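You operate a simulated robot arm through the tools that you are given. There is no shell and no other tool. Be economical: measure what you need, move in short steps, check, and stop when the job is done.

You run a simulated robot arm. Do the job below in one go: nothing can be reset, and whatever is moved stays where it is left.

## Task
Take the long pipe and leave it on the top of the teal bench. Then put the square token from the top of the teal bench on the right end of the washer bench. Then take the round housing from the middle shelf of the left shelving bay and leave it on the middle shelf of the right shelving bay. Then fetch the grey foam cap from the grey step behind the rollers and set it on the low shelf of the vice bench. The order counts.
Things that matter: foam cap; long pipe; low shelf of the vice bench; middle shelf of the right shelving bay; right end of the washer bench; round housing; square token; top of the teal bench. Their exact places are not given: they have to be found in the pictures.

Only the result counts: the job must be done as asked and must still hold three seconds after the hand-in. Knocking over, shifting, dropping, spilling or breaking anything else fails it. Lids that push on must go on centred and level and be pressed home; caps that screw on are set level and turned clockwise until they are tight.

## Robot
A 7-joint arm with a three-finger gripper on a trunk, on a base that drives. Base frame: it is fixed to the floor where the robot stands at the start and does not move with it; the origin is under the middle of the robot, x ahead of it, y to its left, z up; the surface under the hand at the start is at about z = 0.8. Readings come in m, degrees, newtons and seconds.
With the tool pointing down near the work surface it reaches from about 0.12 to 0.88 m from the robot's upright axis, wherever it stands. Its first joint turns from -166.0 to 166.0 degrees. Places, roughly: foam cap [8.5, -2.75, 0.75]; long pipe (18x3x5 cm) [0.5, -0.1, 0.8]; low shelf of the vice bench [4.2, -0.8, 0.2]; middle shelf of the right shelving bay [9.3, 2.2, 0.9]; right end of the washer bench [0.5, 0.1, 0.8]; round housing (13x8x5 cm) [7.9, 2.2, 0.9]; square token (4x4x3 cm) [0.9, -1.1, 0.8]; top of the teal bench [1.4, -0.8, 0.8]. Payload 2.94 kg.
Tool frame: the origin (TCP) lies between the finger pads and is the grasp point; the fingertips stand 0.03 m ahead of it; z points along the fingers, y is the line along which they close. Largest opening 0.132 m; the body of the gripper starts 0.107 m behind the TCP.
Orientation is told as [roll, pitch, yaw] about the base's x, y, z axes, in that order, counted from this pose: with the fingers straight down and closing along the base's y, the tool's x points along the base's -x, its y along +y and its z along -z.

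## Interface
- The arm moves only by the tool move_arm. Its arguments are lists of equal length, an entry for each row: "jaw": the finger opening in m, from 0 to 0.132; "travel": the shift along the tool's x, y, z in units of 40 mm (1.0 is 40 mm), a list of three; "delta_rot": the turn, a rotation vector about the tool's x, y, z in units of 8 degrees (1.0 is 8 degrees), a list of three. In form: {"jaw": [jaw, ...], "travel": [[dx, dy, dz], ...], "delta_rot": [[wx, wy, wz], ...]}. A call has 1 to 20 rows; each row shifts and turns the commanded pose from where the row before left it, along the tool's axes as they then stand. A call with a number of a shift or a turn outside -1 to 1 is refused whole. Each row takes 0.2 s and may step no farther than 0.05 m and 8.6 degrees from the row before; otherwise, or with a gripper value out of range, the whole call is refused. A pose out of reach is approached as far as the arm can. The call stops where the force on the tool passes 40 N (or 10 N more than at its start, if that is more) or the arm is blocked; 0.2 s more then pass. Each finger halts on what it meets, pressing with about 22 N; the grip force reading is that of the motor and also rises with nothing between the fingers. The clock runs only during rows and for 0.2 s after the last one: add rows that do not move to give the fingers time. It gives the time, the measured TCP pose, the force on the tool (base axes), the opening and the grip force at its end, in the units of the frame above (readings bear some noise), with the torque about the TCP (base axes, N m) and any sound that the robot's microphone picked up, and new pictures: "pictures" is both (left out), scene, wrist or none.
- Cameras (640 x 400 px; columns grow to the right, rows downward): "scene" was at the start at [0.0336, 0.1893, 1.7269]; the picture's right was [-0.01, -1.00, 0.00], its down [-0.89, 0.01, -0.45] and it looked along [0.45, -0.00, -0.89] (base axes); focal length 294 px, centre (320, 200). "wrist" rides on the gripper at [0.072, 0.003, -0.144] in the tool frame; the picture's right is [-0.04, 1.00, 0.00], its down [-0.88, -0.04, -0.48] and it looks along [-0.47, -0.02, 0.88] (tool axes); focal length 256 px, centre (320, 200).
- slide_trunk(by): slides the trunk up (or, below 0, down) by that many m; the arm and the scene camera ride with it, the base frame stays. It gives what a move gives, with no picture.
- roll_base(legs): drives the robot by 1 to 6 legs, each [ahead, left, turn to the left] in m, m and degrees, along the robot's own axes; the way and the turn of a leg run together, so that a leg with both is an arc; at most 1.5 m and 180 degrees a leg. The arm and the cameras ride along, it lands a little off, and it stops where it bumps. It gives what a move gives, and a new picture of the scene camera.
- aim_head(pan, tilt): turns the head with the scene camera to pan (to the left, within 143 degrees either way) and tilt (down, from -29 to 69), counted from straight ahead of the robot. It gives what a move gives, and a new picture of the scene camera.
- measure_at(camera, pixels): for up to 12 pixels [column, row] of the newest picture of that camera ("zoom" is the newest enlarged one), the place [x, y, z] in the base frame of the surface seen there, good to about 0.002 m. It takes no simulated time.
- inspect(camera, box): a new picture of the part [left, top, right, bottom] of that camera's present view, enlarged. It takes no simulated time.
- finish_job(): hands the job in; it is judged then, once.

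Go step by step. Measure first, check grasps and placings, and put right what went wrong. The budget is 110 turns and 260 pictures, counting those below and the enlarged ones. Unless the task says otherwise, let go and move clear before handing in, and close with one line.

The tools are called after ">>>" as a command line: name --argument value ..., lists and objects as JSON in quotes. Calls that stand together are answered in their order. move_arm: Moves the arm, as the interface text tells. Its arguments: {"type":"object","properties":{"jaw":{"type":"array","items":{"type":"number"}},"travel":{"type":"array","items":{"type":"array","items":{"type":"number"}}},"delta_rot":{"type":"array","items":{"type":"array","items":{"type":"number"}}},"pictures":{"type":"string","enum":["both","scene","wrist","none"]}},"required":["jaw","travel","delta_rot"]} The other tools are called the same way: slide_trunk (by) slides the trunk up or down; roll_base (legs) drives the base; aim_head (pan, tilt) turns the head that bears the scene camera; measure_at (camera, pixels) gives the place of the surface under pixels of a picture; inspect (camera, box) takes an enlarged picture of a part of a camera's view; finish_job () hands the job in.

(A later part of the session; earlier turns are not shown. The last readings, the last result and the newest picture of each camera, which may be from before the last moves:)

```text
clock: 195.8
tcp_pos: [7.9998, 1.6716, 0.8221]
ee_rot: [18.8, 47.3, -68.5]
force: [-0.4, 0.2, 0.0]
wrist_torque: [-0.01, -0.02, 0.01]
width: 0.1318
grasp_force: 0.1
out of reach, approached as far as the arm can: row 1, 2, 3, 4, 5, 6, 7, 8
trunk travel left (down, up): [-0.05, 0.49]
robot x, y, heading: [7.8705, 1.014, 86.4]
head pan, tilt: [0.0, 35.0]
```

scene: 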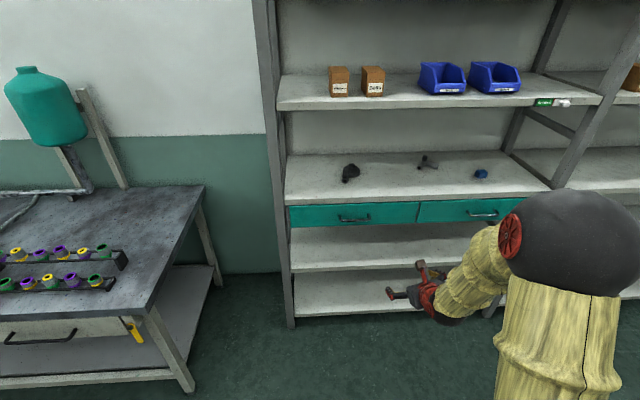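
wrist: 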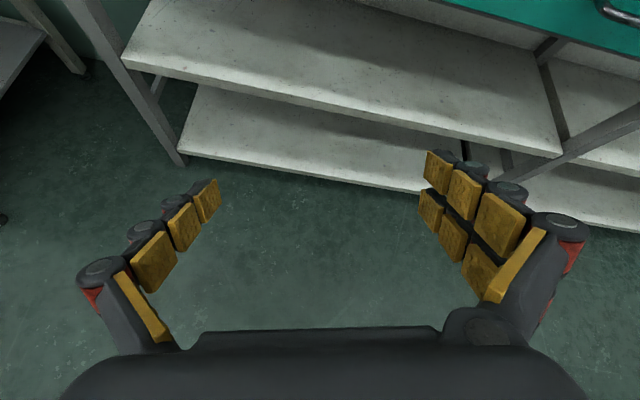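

New plan: keep the camera-down pose, hook the fingertips behind the disc and draw the housing to the shelf's front, where a steeper grip fits. First restore the pose.

>>> slide_trunk --by 0.2

>>> move_arm --jaw '[0.132, 0.132, 0.132, 0.132, 0.132, 0.132, 0.132, 0.132, 0.132, 0.132, 0.132, 0.132, 0.132, 0.132, 0.132, 0.132, 0.1, 0.08, 0.06, 0.06]' --travel '[[0, 0, 0], [0, 0, 0], [0, 0, 0], [0, 0, 0], [0, 0, 0], [0, 0, 0], [0, 0, 0], [0, 0, 0], [0, 0, 0], [0, 0, 0], [0, 0, 0], [0, 0, 0], [0, 0, 0], [0, 0, 0], [0, 0, 0], [0, 0, 0], [0, 0, 0], [0, 0, 0], [0, 0, 0], [0, 0, 0]]' --delta_rot '[[0, 0, -1], [0, 0, -1], [0, 0, -1], [0, 0, -1], [0, 0, -1], [0, 0, -1], [0, 0, -1], [0, 0, -1], [0, 0, -1], [0, 0, -1], [0, 0, -1], [0, 0, -1], [0, 0, -1], [0, 0, -1], [0, 0, -1], [0, 0, -1], [0, 0, -1], [0, 0, -1], [0, 0, -1], [0, 0, -1]]' --pictures "none"

```text
clock: 198.0
tcp_pos: [8.0, 1.6729, 1.0218]
ee_rot: [18.9, 47.2, -68.6]
force: [-0.6, -1.5, -0.2]
wrist_torque: [-0.01, 0.02, 0.01]
width: 0.1318
grasp_force: 0.1
trunk travel left (down, up): [-0.25, 0.29]
robot x, y, heading: [7.8641, 1.0177, 86.5]
head pan, tilt: [0.0, 35.0]
```

```text
clock: 202.2
tcp_pos: [7.9996, 1.6721, 1.0227]
ee_rot: [3.8, -50.0, 81.4]
force: [-0.6, -0.6, 0.4]
wrist_torque: [0.0, -0.01, 0.0]
width: 0.0696
grasp_force: 1.6
trunk travel left (down, up): [-0.25, 0.29]
robot x, y, heading: [7.8639, 1.0167, 86.5]
head pan, tilt: [0.0, 35.0]
```

>>> move_arm --jaw '[0.06, 0.06, 0.06, 0.06, 0.06]' --travel '[[0, 0.85, 0], [0, 0.85, 0], [0, 0.85, 0], [0, 0.85, 0], [0, 0, 0]]' --delta_rot '[[0, 0, -0.4], [0, 0, 0], [0, 0, 0], [0, 0, 0], [0, 0, 0]]' --pictures "none"

>>> roll_base --legs '[[0.38, 0, 0]]'

>>> inspect --camera "scene" --box '[300, 230, 420, 305]'

>>> inspect --camera "wrist" --box '[0, 0, 640, 400]'

```text
clock: 203.4
tcp_pos: [7.8648, 1.6802, 1.0239]
ee_rot: [0.1, -50.1, 86.1]
force: [0.1, -0.2, -0.2]
wrist_torque: [-0.01, 0.0, -0.03]
width: 0.06
grasp_force: 0.0
trunk travel left (down, up): [-0.25, 0.29]
robot x, y, heading: [7.8622, 1.0172, 86.5]
head pan, tilt: [0.0, 35.0]
```

```text
clock: 205.8
tcp_pos: [7.8954, 2.0626, 1.023]
ee_rot: [0.2, -50.0, 85.7]
force: [0.3, 0.3, 0.6]
wrist_torque: [0.03, -0.01, -0.06]
width: 0.0603
grasp_force: 0.1
trunk travel left (down, up): [-0.25, 0.29]
robot x, y, heading: [7.8921, 1.3961, 86.2]
head pan, tilt: [0.0, 35.0]
```

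scene: 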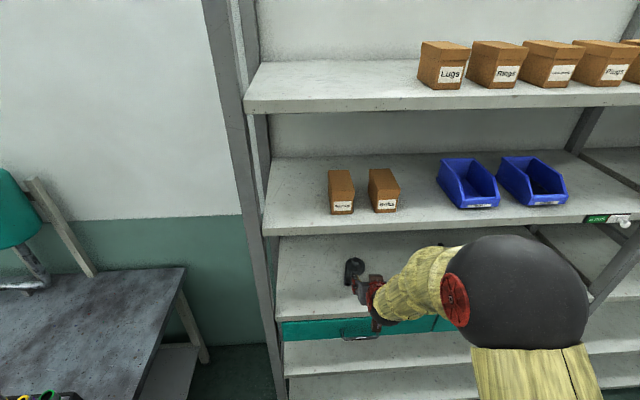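

```text
5.33 times, centred on (360, 268) of scene
```

zoom: 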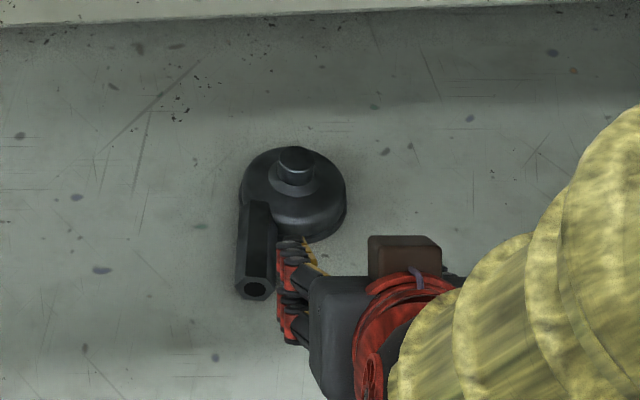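

```text
1.00 times, centred on (320, 200) of wrist (not enlarged: the box is as wide or as high as the picture)
```

zoom: 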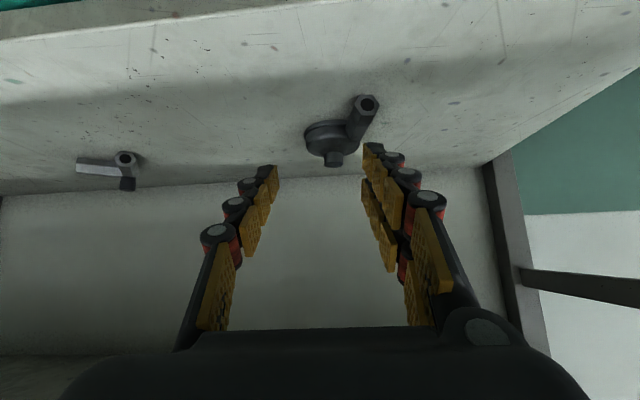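

>>> inspect --camera "scene" --box '[300, 230, 420, 305]'

>>> measure_at --camera "zoom" --pixels '[[297, 158], [297, 185], [343, 190], [243, 185], [320, 232], [255, 290], [238, 275], [268, 270], [250, 158], [340, 165]]'

```text
5.33 times, centred on (360, 268) of scene
```

zoom: 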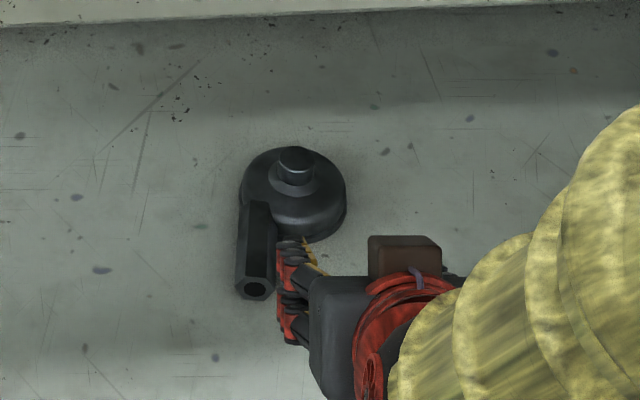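

```text
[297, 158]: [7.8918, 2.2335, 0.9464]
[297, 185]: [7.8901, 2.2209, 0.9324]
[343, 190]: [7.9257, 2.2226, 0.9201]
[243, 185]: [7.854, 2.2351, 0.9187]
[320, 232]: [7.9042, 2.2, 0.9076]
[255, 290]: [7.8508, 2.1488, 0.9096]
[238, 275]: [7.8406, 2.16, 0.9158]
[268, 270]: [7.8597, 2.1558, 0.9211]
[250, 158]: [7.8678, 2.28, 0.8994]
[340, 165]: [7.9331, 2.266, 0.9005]
```

Disc centre now (7.891,2.234). Advance low with fingers straddling the stub (opening 0.06) until the tips pass behind the disc.

>>> move_arm --jaw '[0.06, 0.06, 0.06, 0.06, 0.06, 0.06, 0.06, 0.06]' --travel '[[0.03, 0.07, 0.78], [0.03, 0.07, 0.78], [0.03, 0.07, 0.78], [-0.609, 0.075, 0.725], [-0.609, 0.075, 0.725], [-0.609, 0.075, 0.725], [-0.609, 0.075, 0.725], [0, 0, 0]]' --delta_rot '[[0, 0, 0], [0, 0, 0], [0, 0, 0], [0, 0, 0], [0, 0, 0], [0, 0, 0], [0, 0, 0], [0, 0, 0]]'

```text
clock: 207.6
tcp_pos: [7.8863, 2.285, 0.9636]
ee_rot: [0.2, -50.1, 85.7]
force: [0.3, -0.5, 0.2]
wrist_torque: [0.03, -0.02, 0.0]
width: 0.06
grasp_force: 0.1
trunk travel left (down, up): [-0.25, 0.29]
robot x, y, heading: [7.8903, 1.3947, 86.2]
head pan, tilt: [0.0, 35.0]
```

scene: 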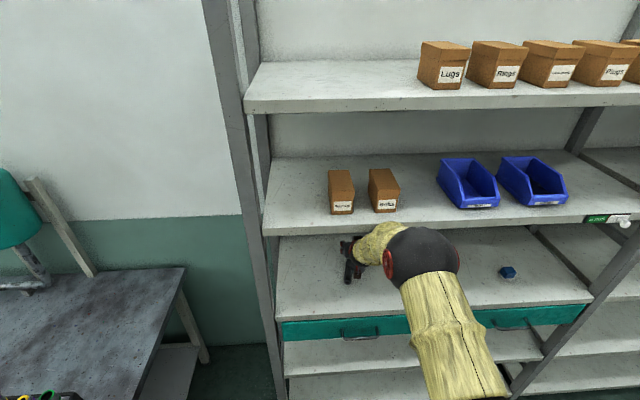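
wrist: 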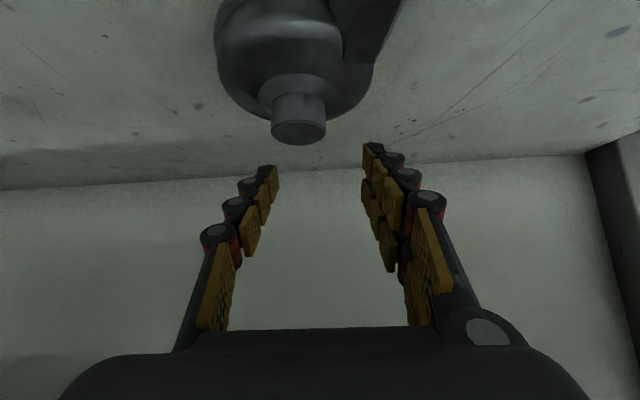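

Tips are past the disc. Centre 7 mm, lower behind it, and draw the housing ~0.12 m toward the front.

>>> move_arm --jaw '[0.06, 0.06, 0.06, 0.06, 0.06, 0.06, 0.06, 0.06, 0.06, 0.06, 0.06, 0.06]' --travel '[[0, -0.17, 0], [0.287, 0, 0.24], [0.287, 0, 0.24], [0, 0, 0], [0.3, -0.034, -0.358], [0.3, -0.034, -0.358], [0.3, -0.034, -0.358], [0.3, -0.034, -0.358], [0.3, -0.034, -0.358], [0.3, -0.034, -0.358], [0.3, -0.034, -0.358], [0.3, -0.034, -0.358]]' --delta_rot '[[0, 0, 0], [0, 0, 0], [0, 0, 0], [0, 0, 0], [0, 0, 0], [0, 0, 0], [0, 0, 0], [0, 0, 0], [0, 0, 0], [0, 0, 0], [0, 0, 0], [0, 0, 0]]'

```text
clock: 210.2
tcp_pos: [7.8985, 2.1335, 0.9347]
ee_rot: [0.3, -50.3, 85.7]
force: [0.5, 9.8, 27.0]
wrist_torque: [0.63, 0.87, -0.28]
width: 0.061
grasp_force: 1.0
trunk travel left (down, up): [-0.25, 0.29]
robot x, y, heading: [7.89, 1.3979, 86.2]
head pan, tilt: [0.0, 35.0]
```

scene: 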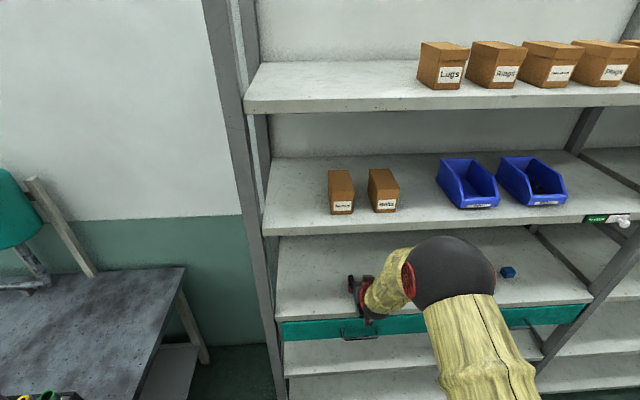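
wrist: 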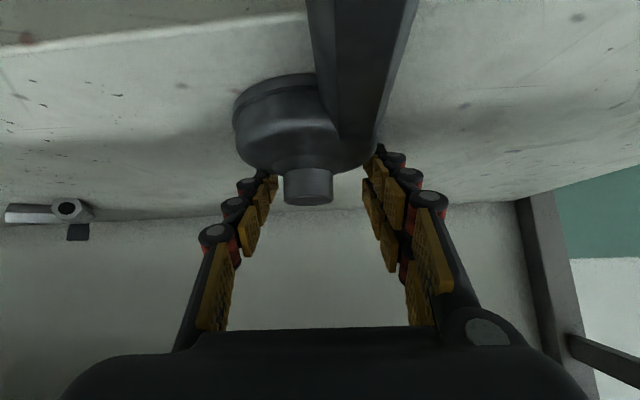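

The housing came along. Disengage: forward a bit, up, then back out, and measure.

>>> move_arm --jaw '[0.06, 0.06, 0.06, 0.06, 0.06, 0.06, 0.06, 0.06, 0.06, 0.06]' --travel '[[-0.25, 0, 0.3], [-0.4, 0, -0.32], [-0.4, 0, -0.32], [0.51, -0.04, -0.61], [0.51, -0.04, -0.61], [0.51, -0.04, -0.61], [0.51, -0.04, -0.61], [0.51, -0.04, -0.61], [0.51, -0.04, -0.61], [0, 0, 0]]' --delta_rot '[[0, 0, 0], [0, 0, 0], [0, 0, 0], [0, 0, 0], [0, 0, 0], [0, 0, 0], [0, 0, 0], [0, 0, 0], [0, 0, 0], [0, 0, 0]]' --pictures "wrist"

>>> inspect --camera "scene" --box '[300, 240, 420, 315]'

```text
clock: 212.4
tcp_pos: [7.8936, 1.9585, 0.9725]
ee_rot: [0.1, -50.1, 85.7]
force: [1.4, 0.0, -1.2]
wrist_torque: [-0.03, 0.01, 0.01]
width: 0.0601
grasp_force: 0.1
trunk travel left (down, up): [-0.25, 0.29]
robot x, y, heading: [7.89, 1.3973, 85.8]
head pan, tilt: [0.0, 35.0]
```

wrist: 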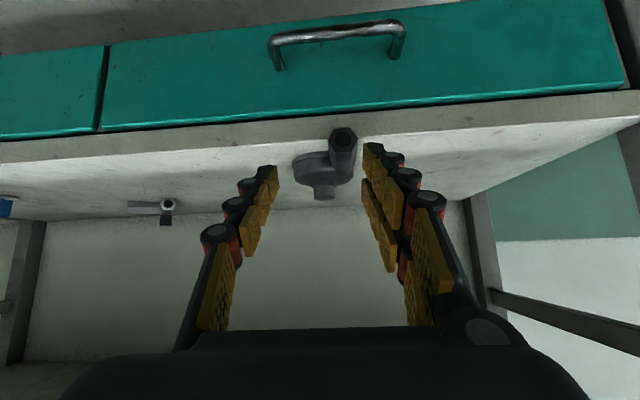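

```text
5.33 times, centred on (360, 278) of scene
```

zoom: 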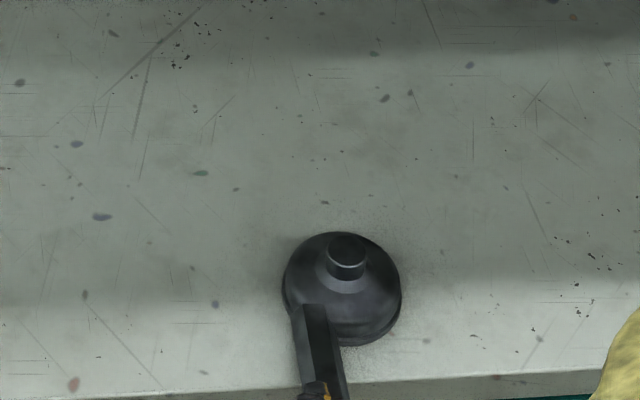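

>>> measure_at --camera "zoom" --pixels '[[347, 242], [345, 265], [399, 290], [285, 290], [370, 342], [300, 330], [313, 330], [330, 330], [342, 375], [304, 370], [345, 385]]'

>>> inspect --camera "wrist" --box '[240, 90, 440, 215]'

>>> measure_at --camera "zoom" --pixels '[[332, 125], [332, 155], [362, 150], [305, 150], [175, 220], [180, 250], [265, 310], [345, 190]]'

```text
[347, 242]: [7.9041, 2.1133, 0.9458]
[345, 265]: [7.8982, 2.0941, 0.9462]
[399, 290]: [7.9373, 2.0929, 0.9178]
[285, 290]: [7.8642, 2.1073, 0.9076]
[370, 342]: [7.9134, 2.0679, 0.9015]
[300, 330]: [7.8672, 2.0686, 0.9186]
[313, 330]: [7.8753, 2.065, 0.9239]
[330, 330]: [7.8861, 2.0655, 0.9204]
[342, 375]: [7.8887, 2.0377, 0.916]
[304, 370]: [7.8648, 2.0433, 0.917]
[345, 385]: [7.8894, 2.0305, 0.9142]
```

```text
3.20 times, centred on (340, 152) of wrist
```

zoom: 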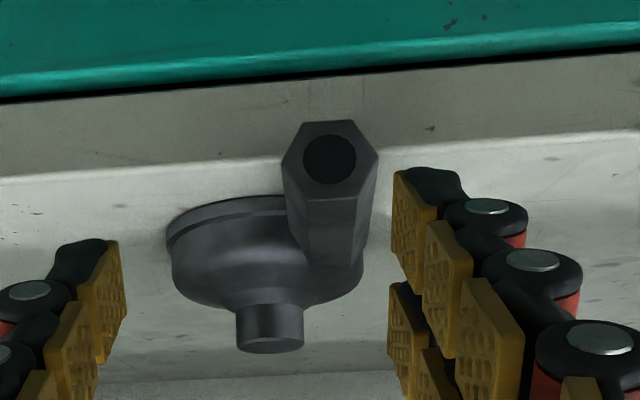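

```text
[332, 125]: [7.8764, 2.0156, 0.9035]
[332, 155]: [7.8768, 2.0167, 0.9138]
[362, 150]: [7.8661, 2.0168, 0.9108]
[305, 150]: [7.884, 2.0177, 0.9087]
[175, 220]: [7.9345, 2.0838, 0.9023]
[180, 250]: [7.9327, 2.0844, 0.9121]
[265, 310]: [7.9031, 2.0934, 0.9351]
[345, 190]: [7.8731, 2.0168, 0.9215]
```

Housing now at disc centre (7.901,2.104), tube along y. Steepen the tool to ~62°, open wide, and advance around it.

>>> move_arm --jaw '[0.08, 0.1, 0.12, 0.132, 0.132]' --travel '[[0, 0, 0], [0, 0, 0], [0, 0, 0], [0, 0, 0], [0, 0, 0]]' --delta_rot '[[0, 1, 0], [0, 1, 0], [0, 0.75, 0], [-0.235, 0, -0.44], [0, 0, 0]]' --pictures "none"

>>> move_arm --jaw '[0.132, 0.132, 0.132, 0.132, 0.132]' --travel '[[-0.656, -0.046, 0.543], [-0.656, -0.046, 0.543], [-0.656, -0.046, 0.543], [-0.656, -0.046, 0.543], [0, 0, 0]]' --delta_rot '[[0, 0, 0], [0, 0, 0], [0, 0, 0], [0, 0, 0], [0, 0, 0]]'

```text
clock: 213.6
tcp_pos: [7.8939, 1.9574, 0.9712]
ee_rot: [0.2, -28.1, 89.7]
force: [0.3, -1.0, -0.3]
wrist_torque: [0.02, 0.03, 0.0]
width: 0.1316
grasp_force: 0.1
trunk travel left (down, up): [-0.25, 0.29]
robot x, y, heading: [7.891, 1.395, 86.2]
head pan, tilt: [0.0, 35.0]
```

```text
clock: 214.8
tcp_pos: [7.9023, 2.0908, 0.9419]
ee_rot: [0.1, -28.0, 89.8]
force: [-0.5, 0.3, -0.6]
wrist_torque: [-0.01, -0.01, 0.01]
width: 0.1319
grasp_force: 0.1
trunk travel left (down, up): [-0.25, 0.29]
robot x, y, heading: [7.8908, 1.3974, 86.1]
head pan, tilt: [0.0, 35.0]
```

scene: 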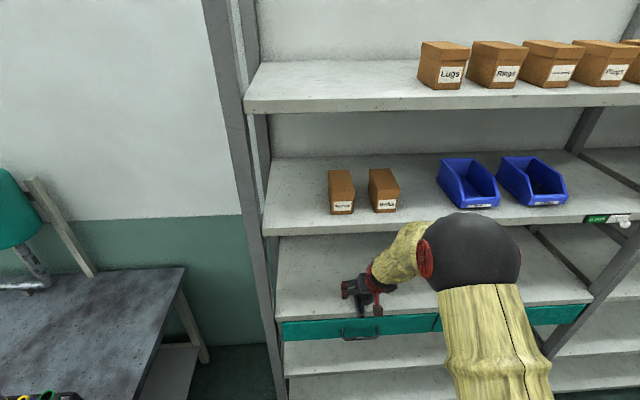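
wrist: 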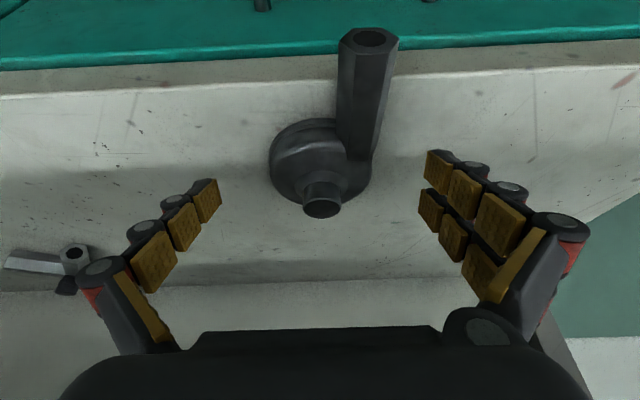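

Lower 9 mm and close on the body.

>>> move_arm --jaw '[0.132, 0.11, 0.09, 0.07, 0.05, 0.03, 0.03, 0.03]' --travel '[[0.11, 0, 0.21], [0, 0, 0], [0, 0, 0], [0, 0, 0], [0, 0, 0], [0, 0, 0], [0, 0, 0], [0, 0, 0]]' --delta_rot '[[0, 0, 0], [0, 0, 0], [0, 0, 0], [0, 0, 0], [0, 0, 0], [0, 0, 0], [0, 0, 0], [0, 0, 0]]' --pictures "wrist"

```text
clock: 216.6
tcp_pos: [7.9018, 2.0924, 0.9339]
ee_rot: [0.1, -28.2, 89.7]
force: [-2.1, -1.1, 7.3]
wrist_torque: [-0.09, 0.13, 0.05]
width: 0.0771
grasp_force: 22.5
trunk travel left (down, up): [-0.25, 0.29]
robot x, y, heading: [7.8861, 1.3961, 86.2]
head pan, tilt: [0.0, 35.0]
```

wrist: 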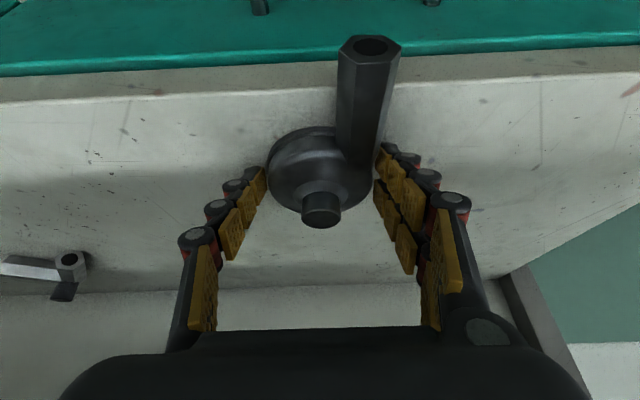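

Good grip (0.077, small reaction). Test lift 3 cm.

>>> move_arm --jaw '[0.02, 0.02, 0.02, 0.02, 0.02]' --travel '[[-0.06, 0, -0.11], [-0.06, 0, -0.11], [-0.12, 0, -0.22], [-0.12, 0, -0.22], [0, 0, 0]]' --delta_rot '[[0, 0, 0], [0, 0, 0], [0, 0, 0], [0, 0, 0], [0, 0, 0]]'

```text
clock: 217.8
tcp_pos: [7.9014, 2.093, 0.9639]
ee_rot: [0.1, -28.1, 89.7]
force: [-0.3, 0.5, -4.0]
wrist_torque: [0.02, -0.04, -0.02]
width: 0.0773
grasp_force: 22.3
trunk travel left (down, up): [-0.25, 0.29]
robot x, y, heading: [7.8889, 1.395, 85.9]
head pan, tilt: [0.0, 35.0]
```

scene: 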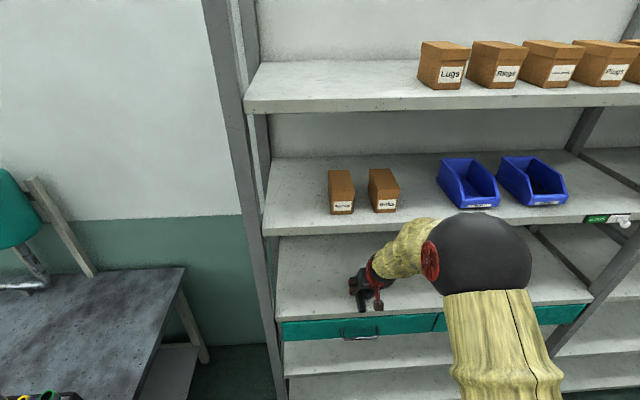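
wrist: 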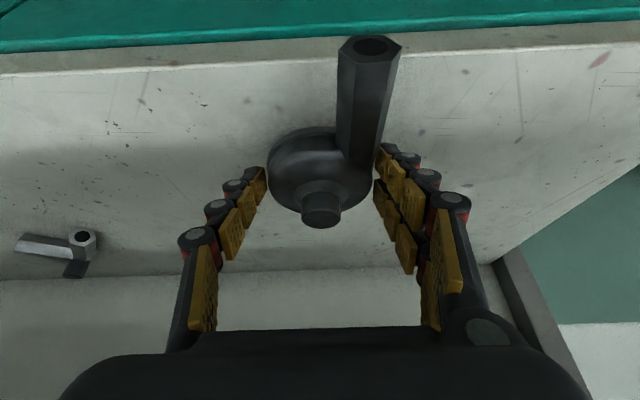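

Held (≈4 N). Measure wrist clearance to the upper shelf, then back out and move to the right bay.

>>> measure_at --camera "scene" --pixels '[[385, 245], [395, 235], [410, 222], [375, 260], [378, 275], [420, 218], [365, 272], [400, 250]]'

>>> roll_base --legs '[[-0.4, 0, 0], [0, -1.4, 3.5]]'

```text
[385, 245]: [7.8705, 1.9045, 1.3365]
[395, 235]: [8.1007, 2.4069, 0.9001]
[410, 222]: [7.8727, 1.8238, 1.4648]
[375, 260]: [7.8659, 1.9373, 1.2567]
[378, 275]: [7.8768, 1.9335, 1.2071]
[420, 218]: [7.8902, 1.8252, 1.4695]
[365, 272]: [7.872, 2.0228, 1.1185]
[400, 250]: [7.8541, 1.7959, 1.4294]
```

```text
clock: 226.7
tcp_pos: [9.1788, 1.648, 0.9644]
ee_rot: [0.1, -28.1, 93.5]
force: [0.5, 0.5, -2.8]
wrist_torque: [0.0, 0.02, 0.0]
width: 0.0772
grasp_force: 21.9
trunk travel left (down, up): [-0.25, 0.29]
robot x, y, heading: [9.2159, 0.9525, 90.1]
head pan, tilt: [0.0, 35.0]
```

scene: 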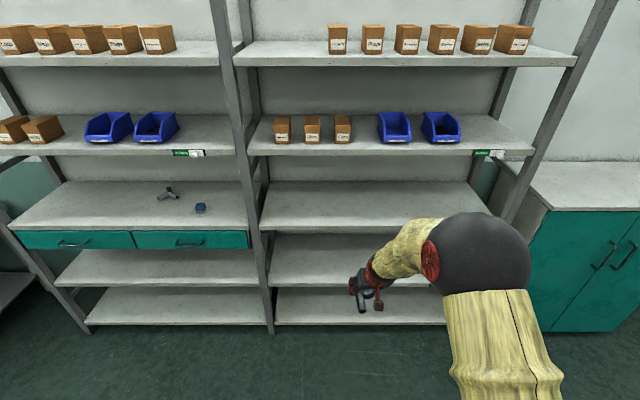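

Drive into the right bay: 0.5 m ahead at 3 cm clearance.

>>> move_arm --jaw '[0.02, 0.02, 0.02]' --travel '[[-0.18, 0, -0.33], [0, 0, 0], [0, 0, 0]]' --delta_rot '[[0, 0, 0], [0, 0, 0], [0, 0, 0]]' --pictures "none"

>>> roll_base --legs '[[0.49, -0.06, 0]]'

>>> inspect --camera "wrist" --box '[0, 0, 640, 400]'

```text
clock: 227.5
tcp_pos: [9.1791, 1.6464, 0.9798]
ee_rot: [0.0, -28.1, 93.6]
force: [-0.6, 0.2, -2.5]
wrist_torque: [-0.01, 0.0, 0.0]
width: 0.0771
grasp_force: 22.0
trunk travel left (down, up): [-0.25, 0.29]
robot x, y, heading: [9.2137, 0.9549, 89.8]
head pan, tilt: [0.0, 35.0]
```

```text
clock: 230.4
tcp_pos: [9.2373, 2.1295, 0.9786]
ee_rot: [0.1, -28.1, 93.7]
force: [-0.6, 0.0, -3.5]
wrist_torque: [0.03, -0.03, 0.02]
width: 0.077
grasp_force: 22.3
trunk travel left (down, up): [-0.25, 0.29]
robot x, y, heading: [9.2753, 1.4338, 89.7]
head pan, tilt: [0.0, 35.0]
```

scene: 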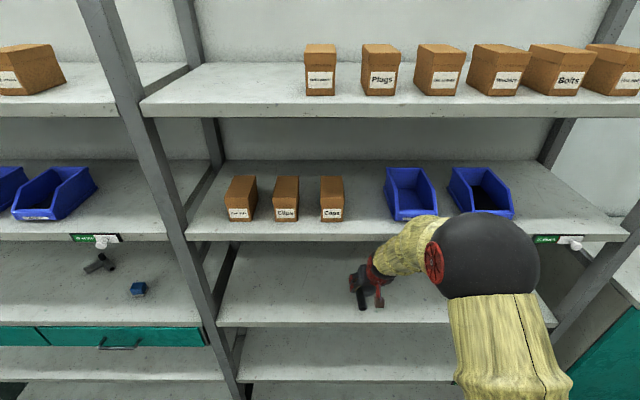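

```text
1.00 times, centred on (320, 200) of wrist (not enlarged: the box is as wide or as high as the picture)
```

zoom: 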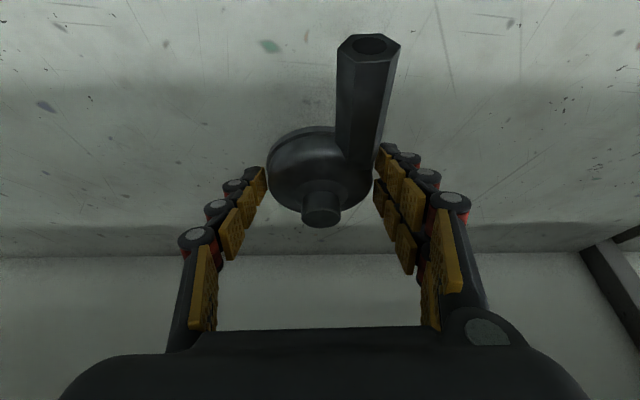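

>>> move_arm --jaw '[0.02, 0.02, 0.02, 0.02, 0.02]' --travel '[[-0.77, 0, 0.41], [0.25, 0, 0.47], [0.15, 0, 0.28], [0.1, 0, 0.2], [0, 0, 0]]' --delta_rot '[[0, 0, 0], [0, 0, 0], [0, 0, 0], [0, 0, 0], [0, 0, 0]]'

```text
clock: 231.6
tcp_pos: [9.2338, 2.1645, 0.9354]
ee_rot: [0.2, -28.2, 93.7]
force: [0.4, 0.7, -2.9]
wrist_torque: [-0.03, -0.01, 0.01]
width: 0.0769
grasp_force: 22.1
trunk travel left (down, up): [-0.25, 0.29]
robot x, y, heading: [9.2748, 1.4352, 90.0]
head pan, tilt: [0.0, 35.0]
```

scene: 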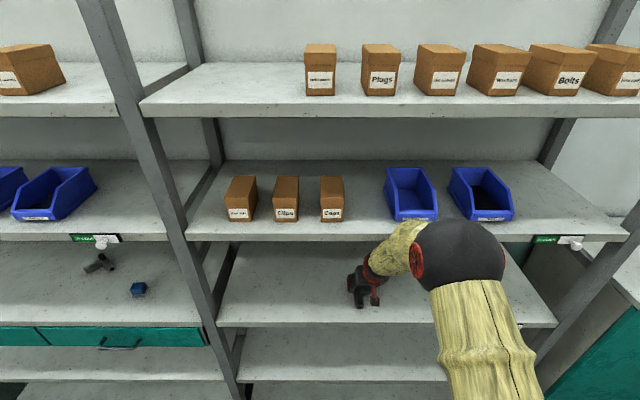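
wrist: 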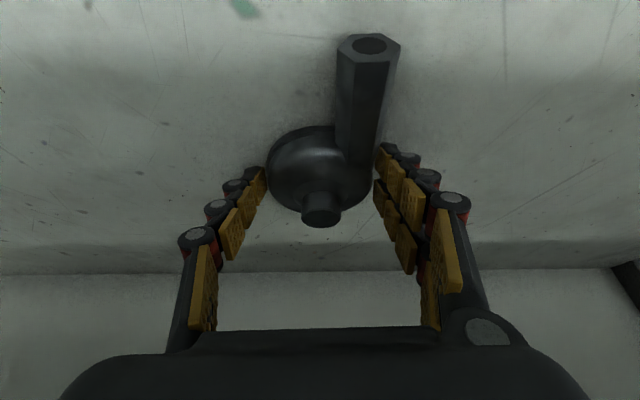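

Almost down; lower 2 mm, release, and back out upward-rear.

>>> move_arm --jaw '[0.02, 0.02, 0.085, 0.1, 0.12, 0.132, 0.132, 0.132, 0.132, 0.132, 0.132, 0.132, 0.132]' --travel '[[0.02, 0, 0.045], [0, 0, 0], [0, 0, 0], [0, 0, 0], [0, 0, 0], [0, 0, 0], [0, 0, 0], [-0.15, 0, -0.3], [0.6, 0, -0.55], [0.75, 0, -0.4], [0.75, 0, -0.4], [0.75, 0, -0.4], [0, 0, 0]]' --delta_rot '[[0, 0, 0], [0, 0, 0], [0, 0, 0], [0, 0, 0], [0, 0, 0], [0, 0, 0], [0, 0, 0], [0, 0, 0], [0, 0, 0], [0, 0, 0], [0, 0, 0], [0, 0, 0], [0, 0, 0]]'

>>> inspect --camera "scene" --box '[280, 230, 440, 330]'

```text
clock: 234.4
tcp_pos: [9.2442, 2.03, 0.9563]
ee_rot: [0.1, -28.1, 93.9]
force: [0.3, -0.1, 0.6]
wrist_torque: [-0.01, 0.02, 0.0]
width: 0.1318
grasp_force: 0.1
trunk travel left (down, up): [-0.25, 0.29]
robot x, y, heading: [9.275, 1.4336, 89.9]
head pan, tilt: [0.0, 35.0]
```

scene: 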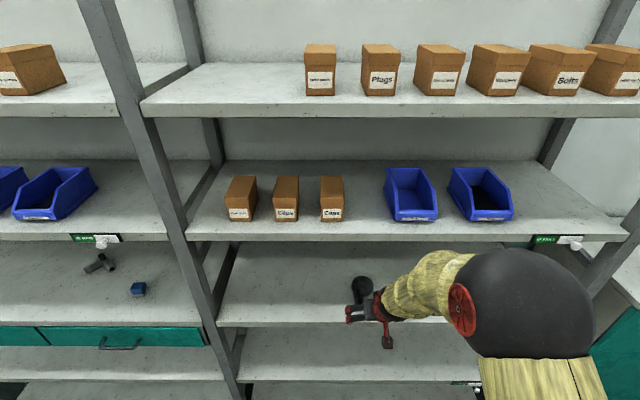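
wrist: 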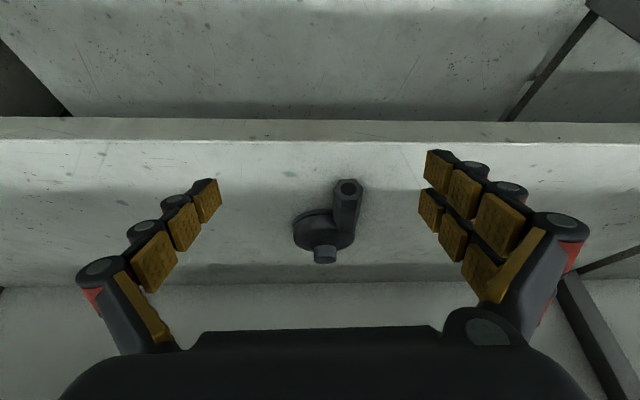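

```text
4.00 times, centred on (360, 280) of scene
```

zoom: 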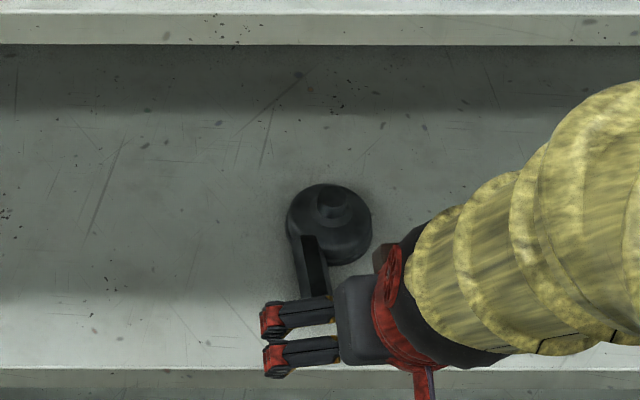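

Housing stands on the right bay's middle shelf. Back away, restore the tool to vertical, and look toward the rollers.

>>> roll_base --legs '[[-0.45, 0, 0], [0, 0, -90]]'

>>> move_arm --jaw '[0.1, 0.1, 0.1, 0.1, 0.1, 0.1, 0.1, 0.1]' --travel '[[0, 0, 0], [0, 0, 0], [0, 0, 0], [0, 0, 0], [0, 0, -1], [0, 0, -1], [0, 0, -1], [0, 0, 0]]' --delta_rot '[[0, 1, 0], [0, 1, 0], [0, 1, 0], [0, 0.5, 0], [0, 0, 0], [0, 0, 0], [0, 0, 0], [0, 0, 0]]' --pictures "none"

>>> aim_head --pan -90 --tilt 25

>>> aim_head --pan -35 --tilt 25

```text
clock: 241.0
tcp_pos: [9.8725, 0.9976, 0.9555]
ee_rot: [0.2, -28.0, 2.3]
force: [-0.6, 0.8, 0.2]
wrist_torque: [0.0, 0.01, 0.0]
width: 0.1321
grasp_force: 0.1
trunk travel left (down, up): [-0.25, 0.29]
robot x, y, heading: [9.2748, 0.9826, -1.4]
head pan, tilt: [0.0, 35.0]
```

scene: 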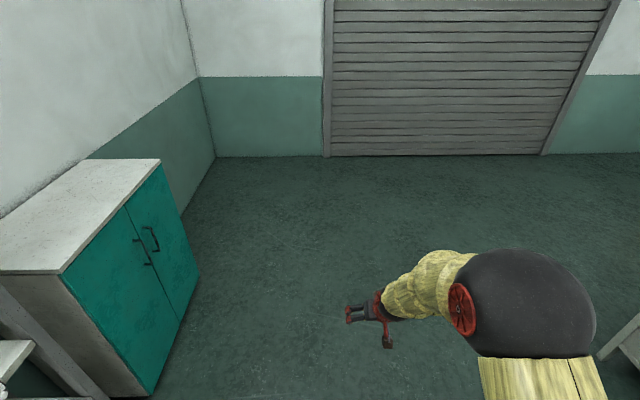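

```text
clock: 242.8
tcp_pos: [9.8735, 0.9983, 1.0758]
ee_rot: [0.2, 0.0, 2.4]
force: [-0.7, 0.2, 0.0]
wrist_torque: [-0.02, 0.0, -0.03]
width: 0.1
grasp_force: 0.2
trunk travel left (down, up): [-0.25, 0.29]
robot x, y, heading: [9.2743, 0.9839, -1.1]
head pan, tilt: [0.0, 35.0]
```

```text
clock: 244.4
tcp_pos: [9.8742, 1.0, 1.0755]
ee_rot: [0.0, -0.1, 2.3]
force: [1.0, -0.1, 0.1]
wrist_torque: [0.0, -0.03, 0.02]
width: 0.1
grasp_force: 0.0
trunk travel left (down, up): [-0.25, 0.29]
robot x, y, heading: [9.2739, 0.9802, -1.2]
head pan, tilt: [-90.0, 25.0]
```

scene: 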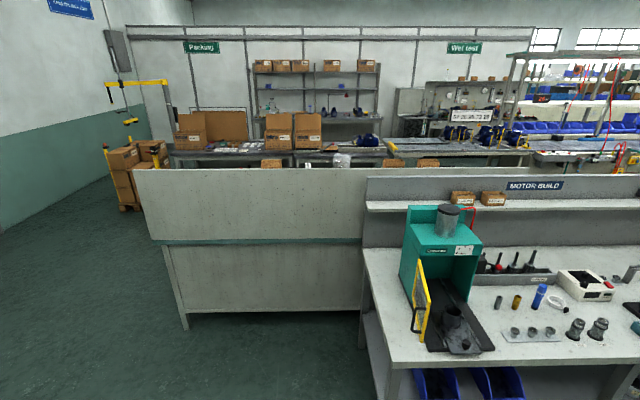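

```text
clock: 245.7
tcp_pos: [9.8738, 0.9981, 1.0746]
ee_rot: [0.0, -0.1, 2.4]
force: [1.0, -0.5, -0.1]
wrist_torque: [0.02, 0.0, 0.0]
width: 0.1003
grasp_force: 0.0
trunk travel left (down, up): [-0.25, 0.29]
robot x, y, heading: [9.2744, 0.9827, -1.4]
head pan, tilt: [-35.0, 25.0]
```

scene: 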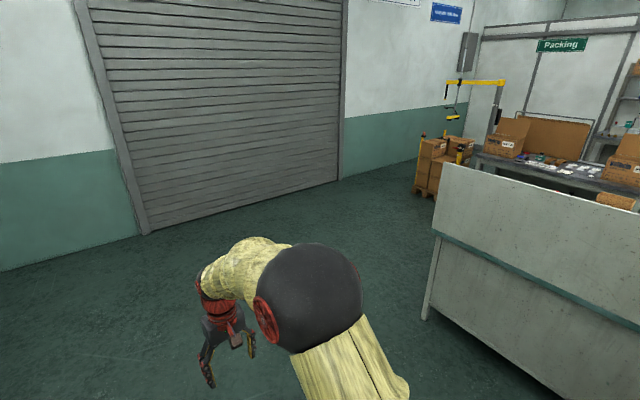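

>>> measure_at --camera "scene" --pixels '[[424, 318], [436, 232], [445, 165], [430, 188], [340, 180], [480, 170], [420, 230], [300, 200], [570, 160]]'

>>> aim_head --pan -90 --tilt 15

>>> measure_at --camera "scene" --pixels '[[160, 160], [170, 200], [200, 100], [330, 105], [440, 100], [250, 100], [480, 85], [370, 115], [190, 240], [360, 270]]'

>>> inspect --camera "scene" --box '[320, 40, 640, 140]'

```text
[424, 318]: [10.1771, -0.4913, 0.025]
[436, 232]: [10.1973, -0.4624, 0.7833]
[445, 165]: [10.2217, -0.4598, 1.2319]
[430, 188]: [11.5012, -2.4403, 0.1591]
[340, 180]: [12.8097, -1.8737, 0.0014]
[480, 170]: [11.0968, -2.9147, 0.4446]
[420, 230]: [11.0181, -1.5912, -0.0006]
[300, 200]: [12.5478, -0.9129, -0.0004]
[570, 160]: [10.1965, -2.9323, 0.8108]
```

```text
clock: 246.9
tcp_pos: [9.874, 0.9992, 1.0764]
ee_rot: [0.2, 0.0, 2.3]
force: [-0.7, -0.2, 0.0]
wrist_torque: [0.02, 0.02, 0.0]
width: 0.1002
grasp_force: 0.0
trunk travel left (down, up): [-0.25, 0.29]
robot x, y, heading: [9.2759, 0.9829, -1.4]
head pan, tilt: [-90.0, 15.0]
```

scene: 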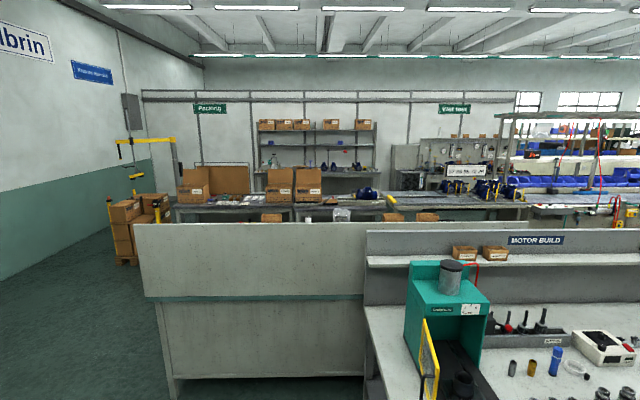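

```text
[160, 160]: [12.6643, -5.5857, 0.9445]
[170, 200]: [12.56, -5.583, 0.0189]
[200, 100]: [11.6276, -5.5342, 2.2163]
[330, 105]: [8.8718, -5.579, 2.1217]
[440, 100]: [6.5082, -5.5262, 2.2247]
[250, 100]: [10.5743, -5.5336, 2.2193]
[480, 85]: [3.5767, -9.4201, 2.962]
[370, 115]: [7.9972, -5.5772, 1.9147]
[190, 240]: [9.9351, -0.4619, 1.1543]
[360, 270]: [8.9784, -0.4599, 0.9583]
```

```text
2.00 times, centred on (480, 90) of scene
```

zoom: 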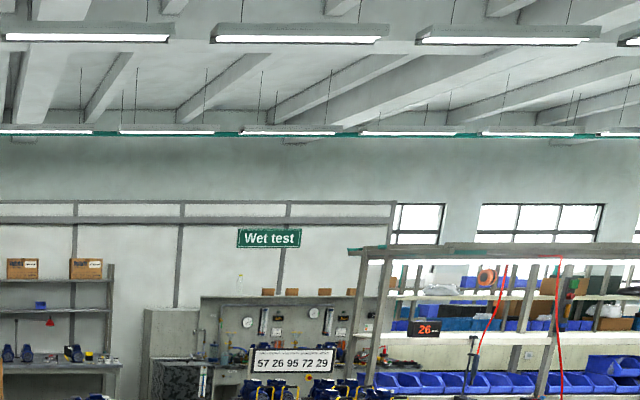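

Route: around the row's far end (x≈10.2) into the rear aisle at y≈-1.75.

>>> roll_base --legs '[[1.45, 0, 1.4], [0, -1.4, 0], [0, -1.3, 0]]'

>>> aim_head --pan -140 --tilt 25

>>> measure_at --camera "scene" --pixels '[[200, 250], [320, 250], [400, 250], [450, 220], [300, 200], [350, 180], [250, 180], [500, 250]]'

```text
clock: 266.8
tcp_pos: [11.3492, -1.6782, 1.0767]
ee_rot: [0.1, 0.0, 3.7]
force: [-0.2, -0.1, -0.1]
wrist_torque: [0.0, 0.0, -0.03]
width: 0.1
grasp_force: 0.0
trunk travel left (down, up): [-0.25, 0.29]
robot x, y, heading: [10.7542, -1.7075, -0.0]
head pan, tilt: [-90.0, 15.0]
```

scene: 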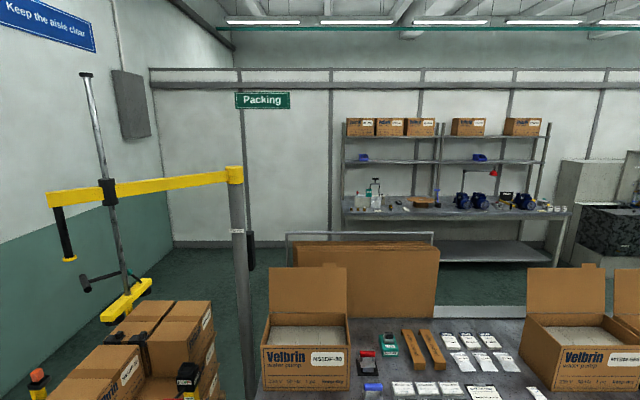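

```text
clock: 268.0
tcp_pos: [11.351, -1.6763, 1.0779]
ee_rot: [0.1, -0.2, 3.8]
force: [0.9, -0.1, -0.2]
wrist_torque: [-0.01, 0.03, 0.03]
width: 0.0999
grasp_force: 0.0
trunk travel left (down, up): [-0.25, 0.29]
robot x, y, heading: [10.7551, -1.7124, -0.4]
head pan, tilt: [-140.0, 25.0]
```

scene: 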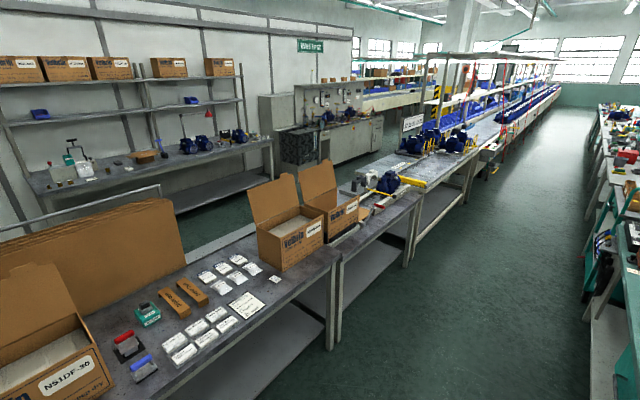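

```text
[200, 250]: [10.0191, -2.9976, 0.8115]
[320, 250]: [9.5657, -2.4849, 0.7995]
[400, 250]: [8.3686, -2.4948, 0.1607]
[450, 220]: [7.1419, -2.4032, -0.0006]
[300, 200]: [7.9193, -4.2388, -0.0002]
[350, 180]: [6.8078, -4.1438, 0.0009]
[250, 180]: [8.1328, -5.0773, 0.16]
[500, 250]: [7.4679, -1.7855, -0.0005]
```

Rollers seem to be near (370,195), x≈8.5. Retract/raise the hand a bit, drive back along the aisle, look.

>>> move_arm --jaw '[0.1, 0.1, 0.1, 0.1, 0.1]' --travel '[[0.8, 0, -0.7], [0.8, 0, -0.7], [0.8, 0, -0.7], [0.8, 0, -0.7], [0, 0, 0]]' --delta_rot '[[0, 0, 0], [0, 0, 0], [0, 0, 0], [0, 0, 0], [0, 0, 0]]' --pictures "none"

>>> roll_base --legs '[[-1.4, 0, 0], [-0.85, 0, 0]]'

>>> aim_head --pan -90 --tilt 45

```text
clock: 269.2
tcp_pos: [11.2222, -1.6874, 1.189]
ee_rot: [0.2, 0.0, 3.6]
force: [1.0, 0.3, -0.8]
wrist_torque: [0.03, -0.02, 0.03]
width: 0.1001
grasp_force: 0.0
trunk travel left (down, up): [-0.25, 0.29]
robot x, y, heading: [10.7536, -1.7108, 0.1]
head pan, tilt: [-140.0, 25.0]
```

```text
clock: 280.3
tcp_pos: [8.971, -1.6726, 1.1892]
ee_rot: [0.3, 0.0, 4.2]
force: [0.1, -0.6, -1.1]
wrist_torque: [0.0, -0.01, 0.0]
width: 0.1002
grasp_force: 0.0
trunk travel left (down, up): [-0.25, 0.29]
robot x, y, heading: [8.4999, -1.6984, 0.1]
head pan, tilt: [-140.0, 25.0]
```

scene: 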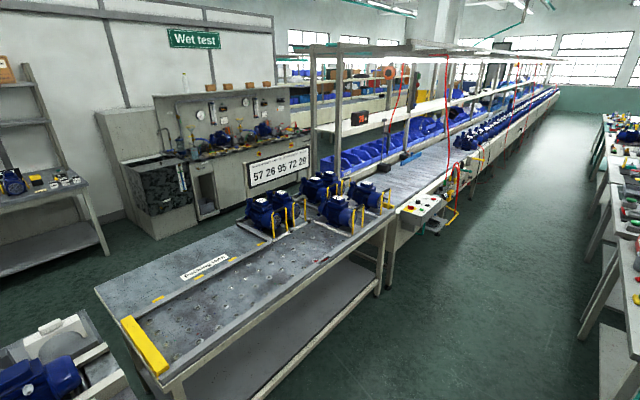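

```text
clock: 281.5
tcp_pos: [8.9722, -1.6722, 1.1888]
ee_rot: [0.0, -0.1, 4.2]
force: [0.2, -0.7, 0.9]
wrist_torque: [0.02, 0.03, 0.0]
width: 0.1002
grasp_force: 0.0
trunk travel left (down, up): [-0.25, 0.29]
robot x, y, heading: [8.5027, -1.6943, 0.4]
head pan, tilt: [-90.0, 45.0]
```

scene: 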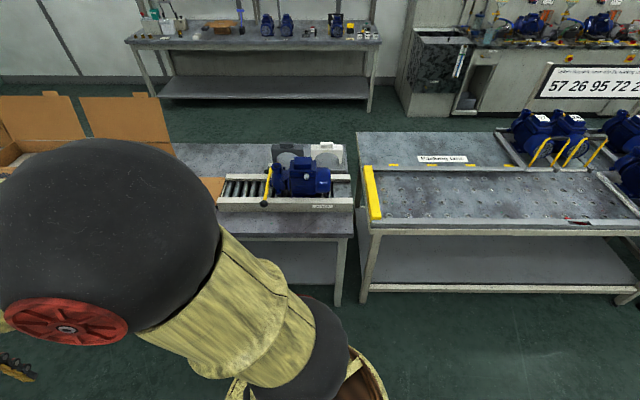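

Rollers at (280,185); something grey behind at (285,153)/(325,153). Inspect.

>>> inspect --camera "scene" --box '[200, 120, 380, 233]'

>>> measure_at --camera "zoom" --pixels '[[290, 130], [310, 110], [430, 110], [460, 140], [400, 130], [500, 120], [350, 200], [500, 330], [120, 150], [70, 300], [300, 100], [545, 220]]'

```text
3.54 times, centred on (290, 176) of scene
```

zoom: 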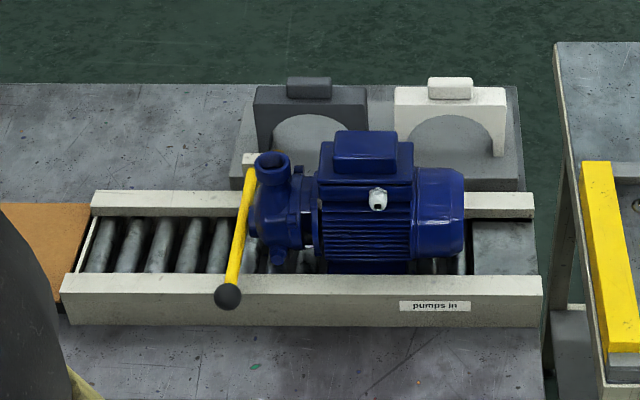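

```text
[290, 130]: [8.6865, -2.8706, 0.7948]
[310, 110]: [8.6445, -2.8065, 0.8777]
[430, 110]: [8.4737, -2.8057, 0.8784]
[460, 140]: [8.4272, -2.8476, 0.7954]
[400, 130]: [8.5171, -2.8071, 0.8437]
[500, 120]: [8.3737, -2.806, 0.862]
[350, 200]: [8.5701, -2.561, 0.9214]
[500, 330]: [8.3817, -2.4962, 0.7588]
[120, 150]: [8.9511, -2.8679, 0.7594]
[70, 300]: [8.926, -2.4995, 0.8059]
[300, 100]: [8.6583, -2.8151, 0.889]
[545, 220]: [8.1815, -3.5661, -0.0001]
```

The grey foam cap is the dark arch at zoom (310,110), next to a white one. Face it and get closer.

>>> roll_base --legs '[[0, 0, -90], [0.33, 0.15, 0]]'

>>> aim_head --pan 0 --tilt 50

>>> inspect --camera "scene" --box '[240, 110, 440, 235]'

```text
clock: 287.6
tcp_pos: [8.6818, -2.4993, 1.1891]
ee_rot: [0.1, -0.1, -85.8]
force: [0.8, 0.0, 0.5]
wrist_torque: [0.03, 0.02, -0.04]
width: 0.0999
grasp_force: 0.0
trunk travel left (down, up): [-0.25, 0.29]
robot x, y, heading: [8.6554, -2.0262, -89.6]
head pan, tilt: [-90.0, 45.0]
```

scene: 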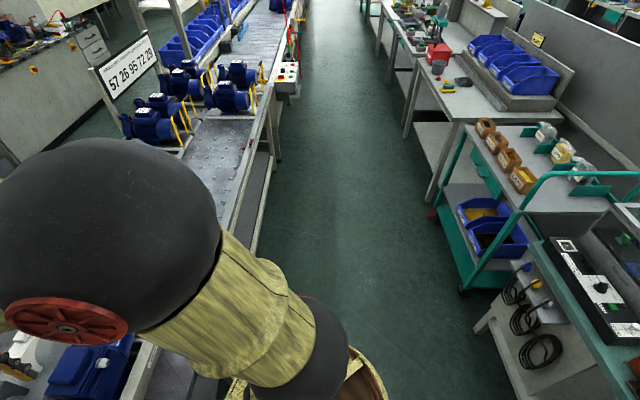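

```text
clock: 289.3
tcp_pos: [8.6821, -2.4972, 1.1894]
ee_rot: [0.1, 0.0, -85.8]
force: [0.1, -0.6, 0.5]
wrist_torque: [0.03, -0.04, -0.02]
width: 0.1002
grasp_force: 0.1
trunk travel left (down, up): [-0.25, 0.29]
robot x, y, heading: [8.6542, -2.0328, -89.9]
head pan, tilt: [0.0, 50.0]
```

scene: 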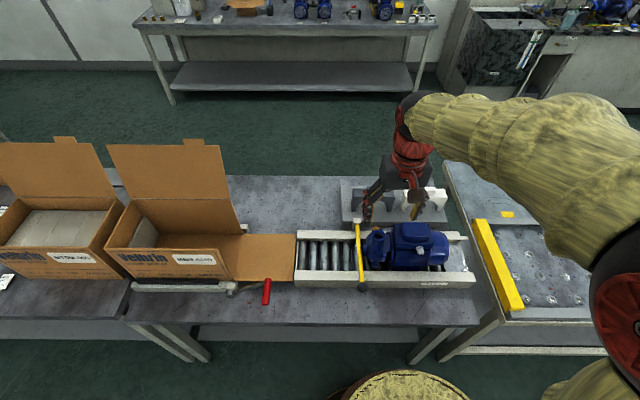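

```text
3.20 times, centred on (340, 172) of scene
```

zoom: 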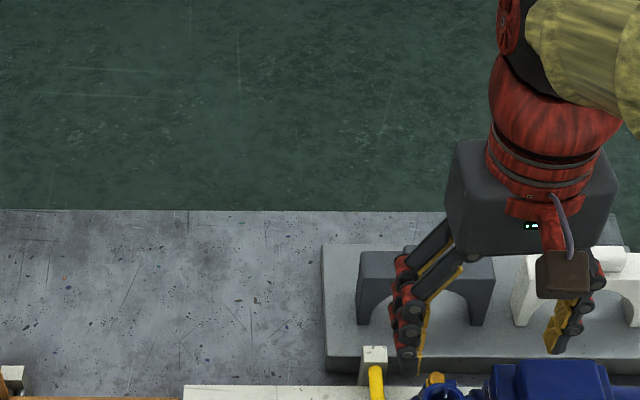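

>>> inspect --camera "wrist" --box '[0, 0, 640, 400]'

>>> measure_at --camera "scene" --pixels '[[356, 192], [390, 192], [355, 207], [392, 207], [358, 222], [345, 190], [342, 215], [375, 190]]'

```text
1.00 times, centred on (320, 200) of wrist (not enlarged: the box is as wide or as high as the picture)
```

zoom: 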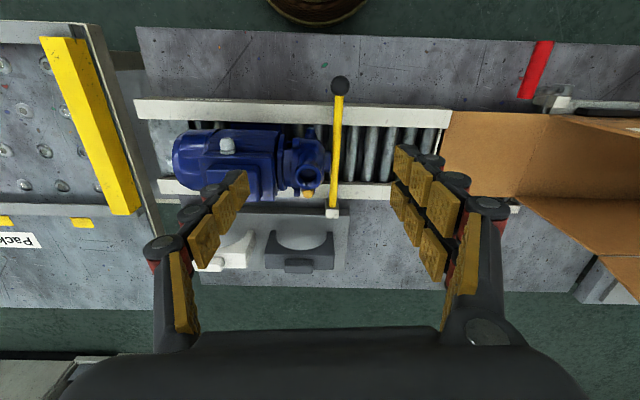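

```text
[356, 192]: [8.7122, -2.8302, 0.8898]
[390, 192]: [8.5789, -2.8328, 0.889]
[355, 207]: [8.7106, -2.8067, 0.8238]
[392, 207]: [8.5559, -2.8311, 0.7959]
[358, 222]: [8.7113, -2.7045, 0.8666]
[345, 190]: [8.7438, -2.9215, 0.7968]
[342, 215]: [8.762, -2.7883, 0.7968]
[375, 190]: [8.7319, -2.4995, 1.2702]
```

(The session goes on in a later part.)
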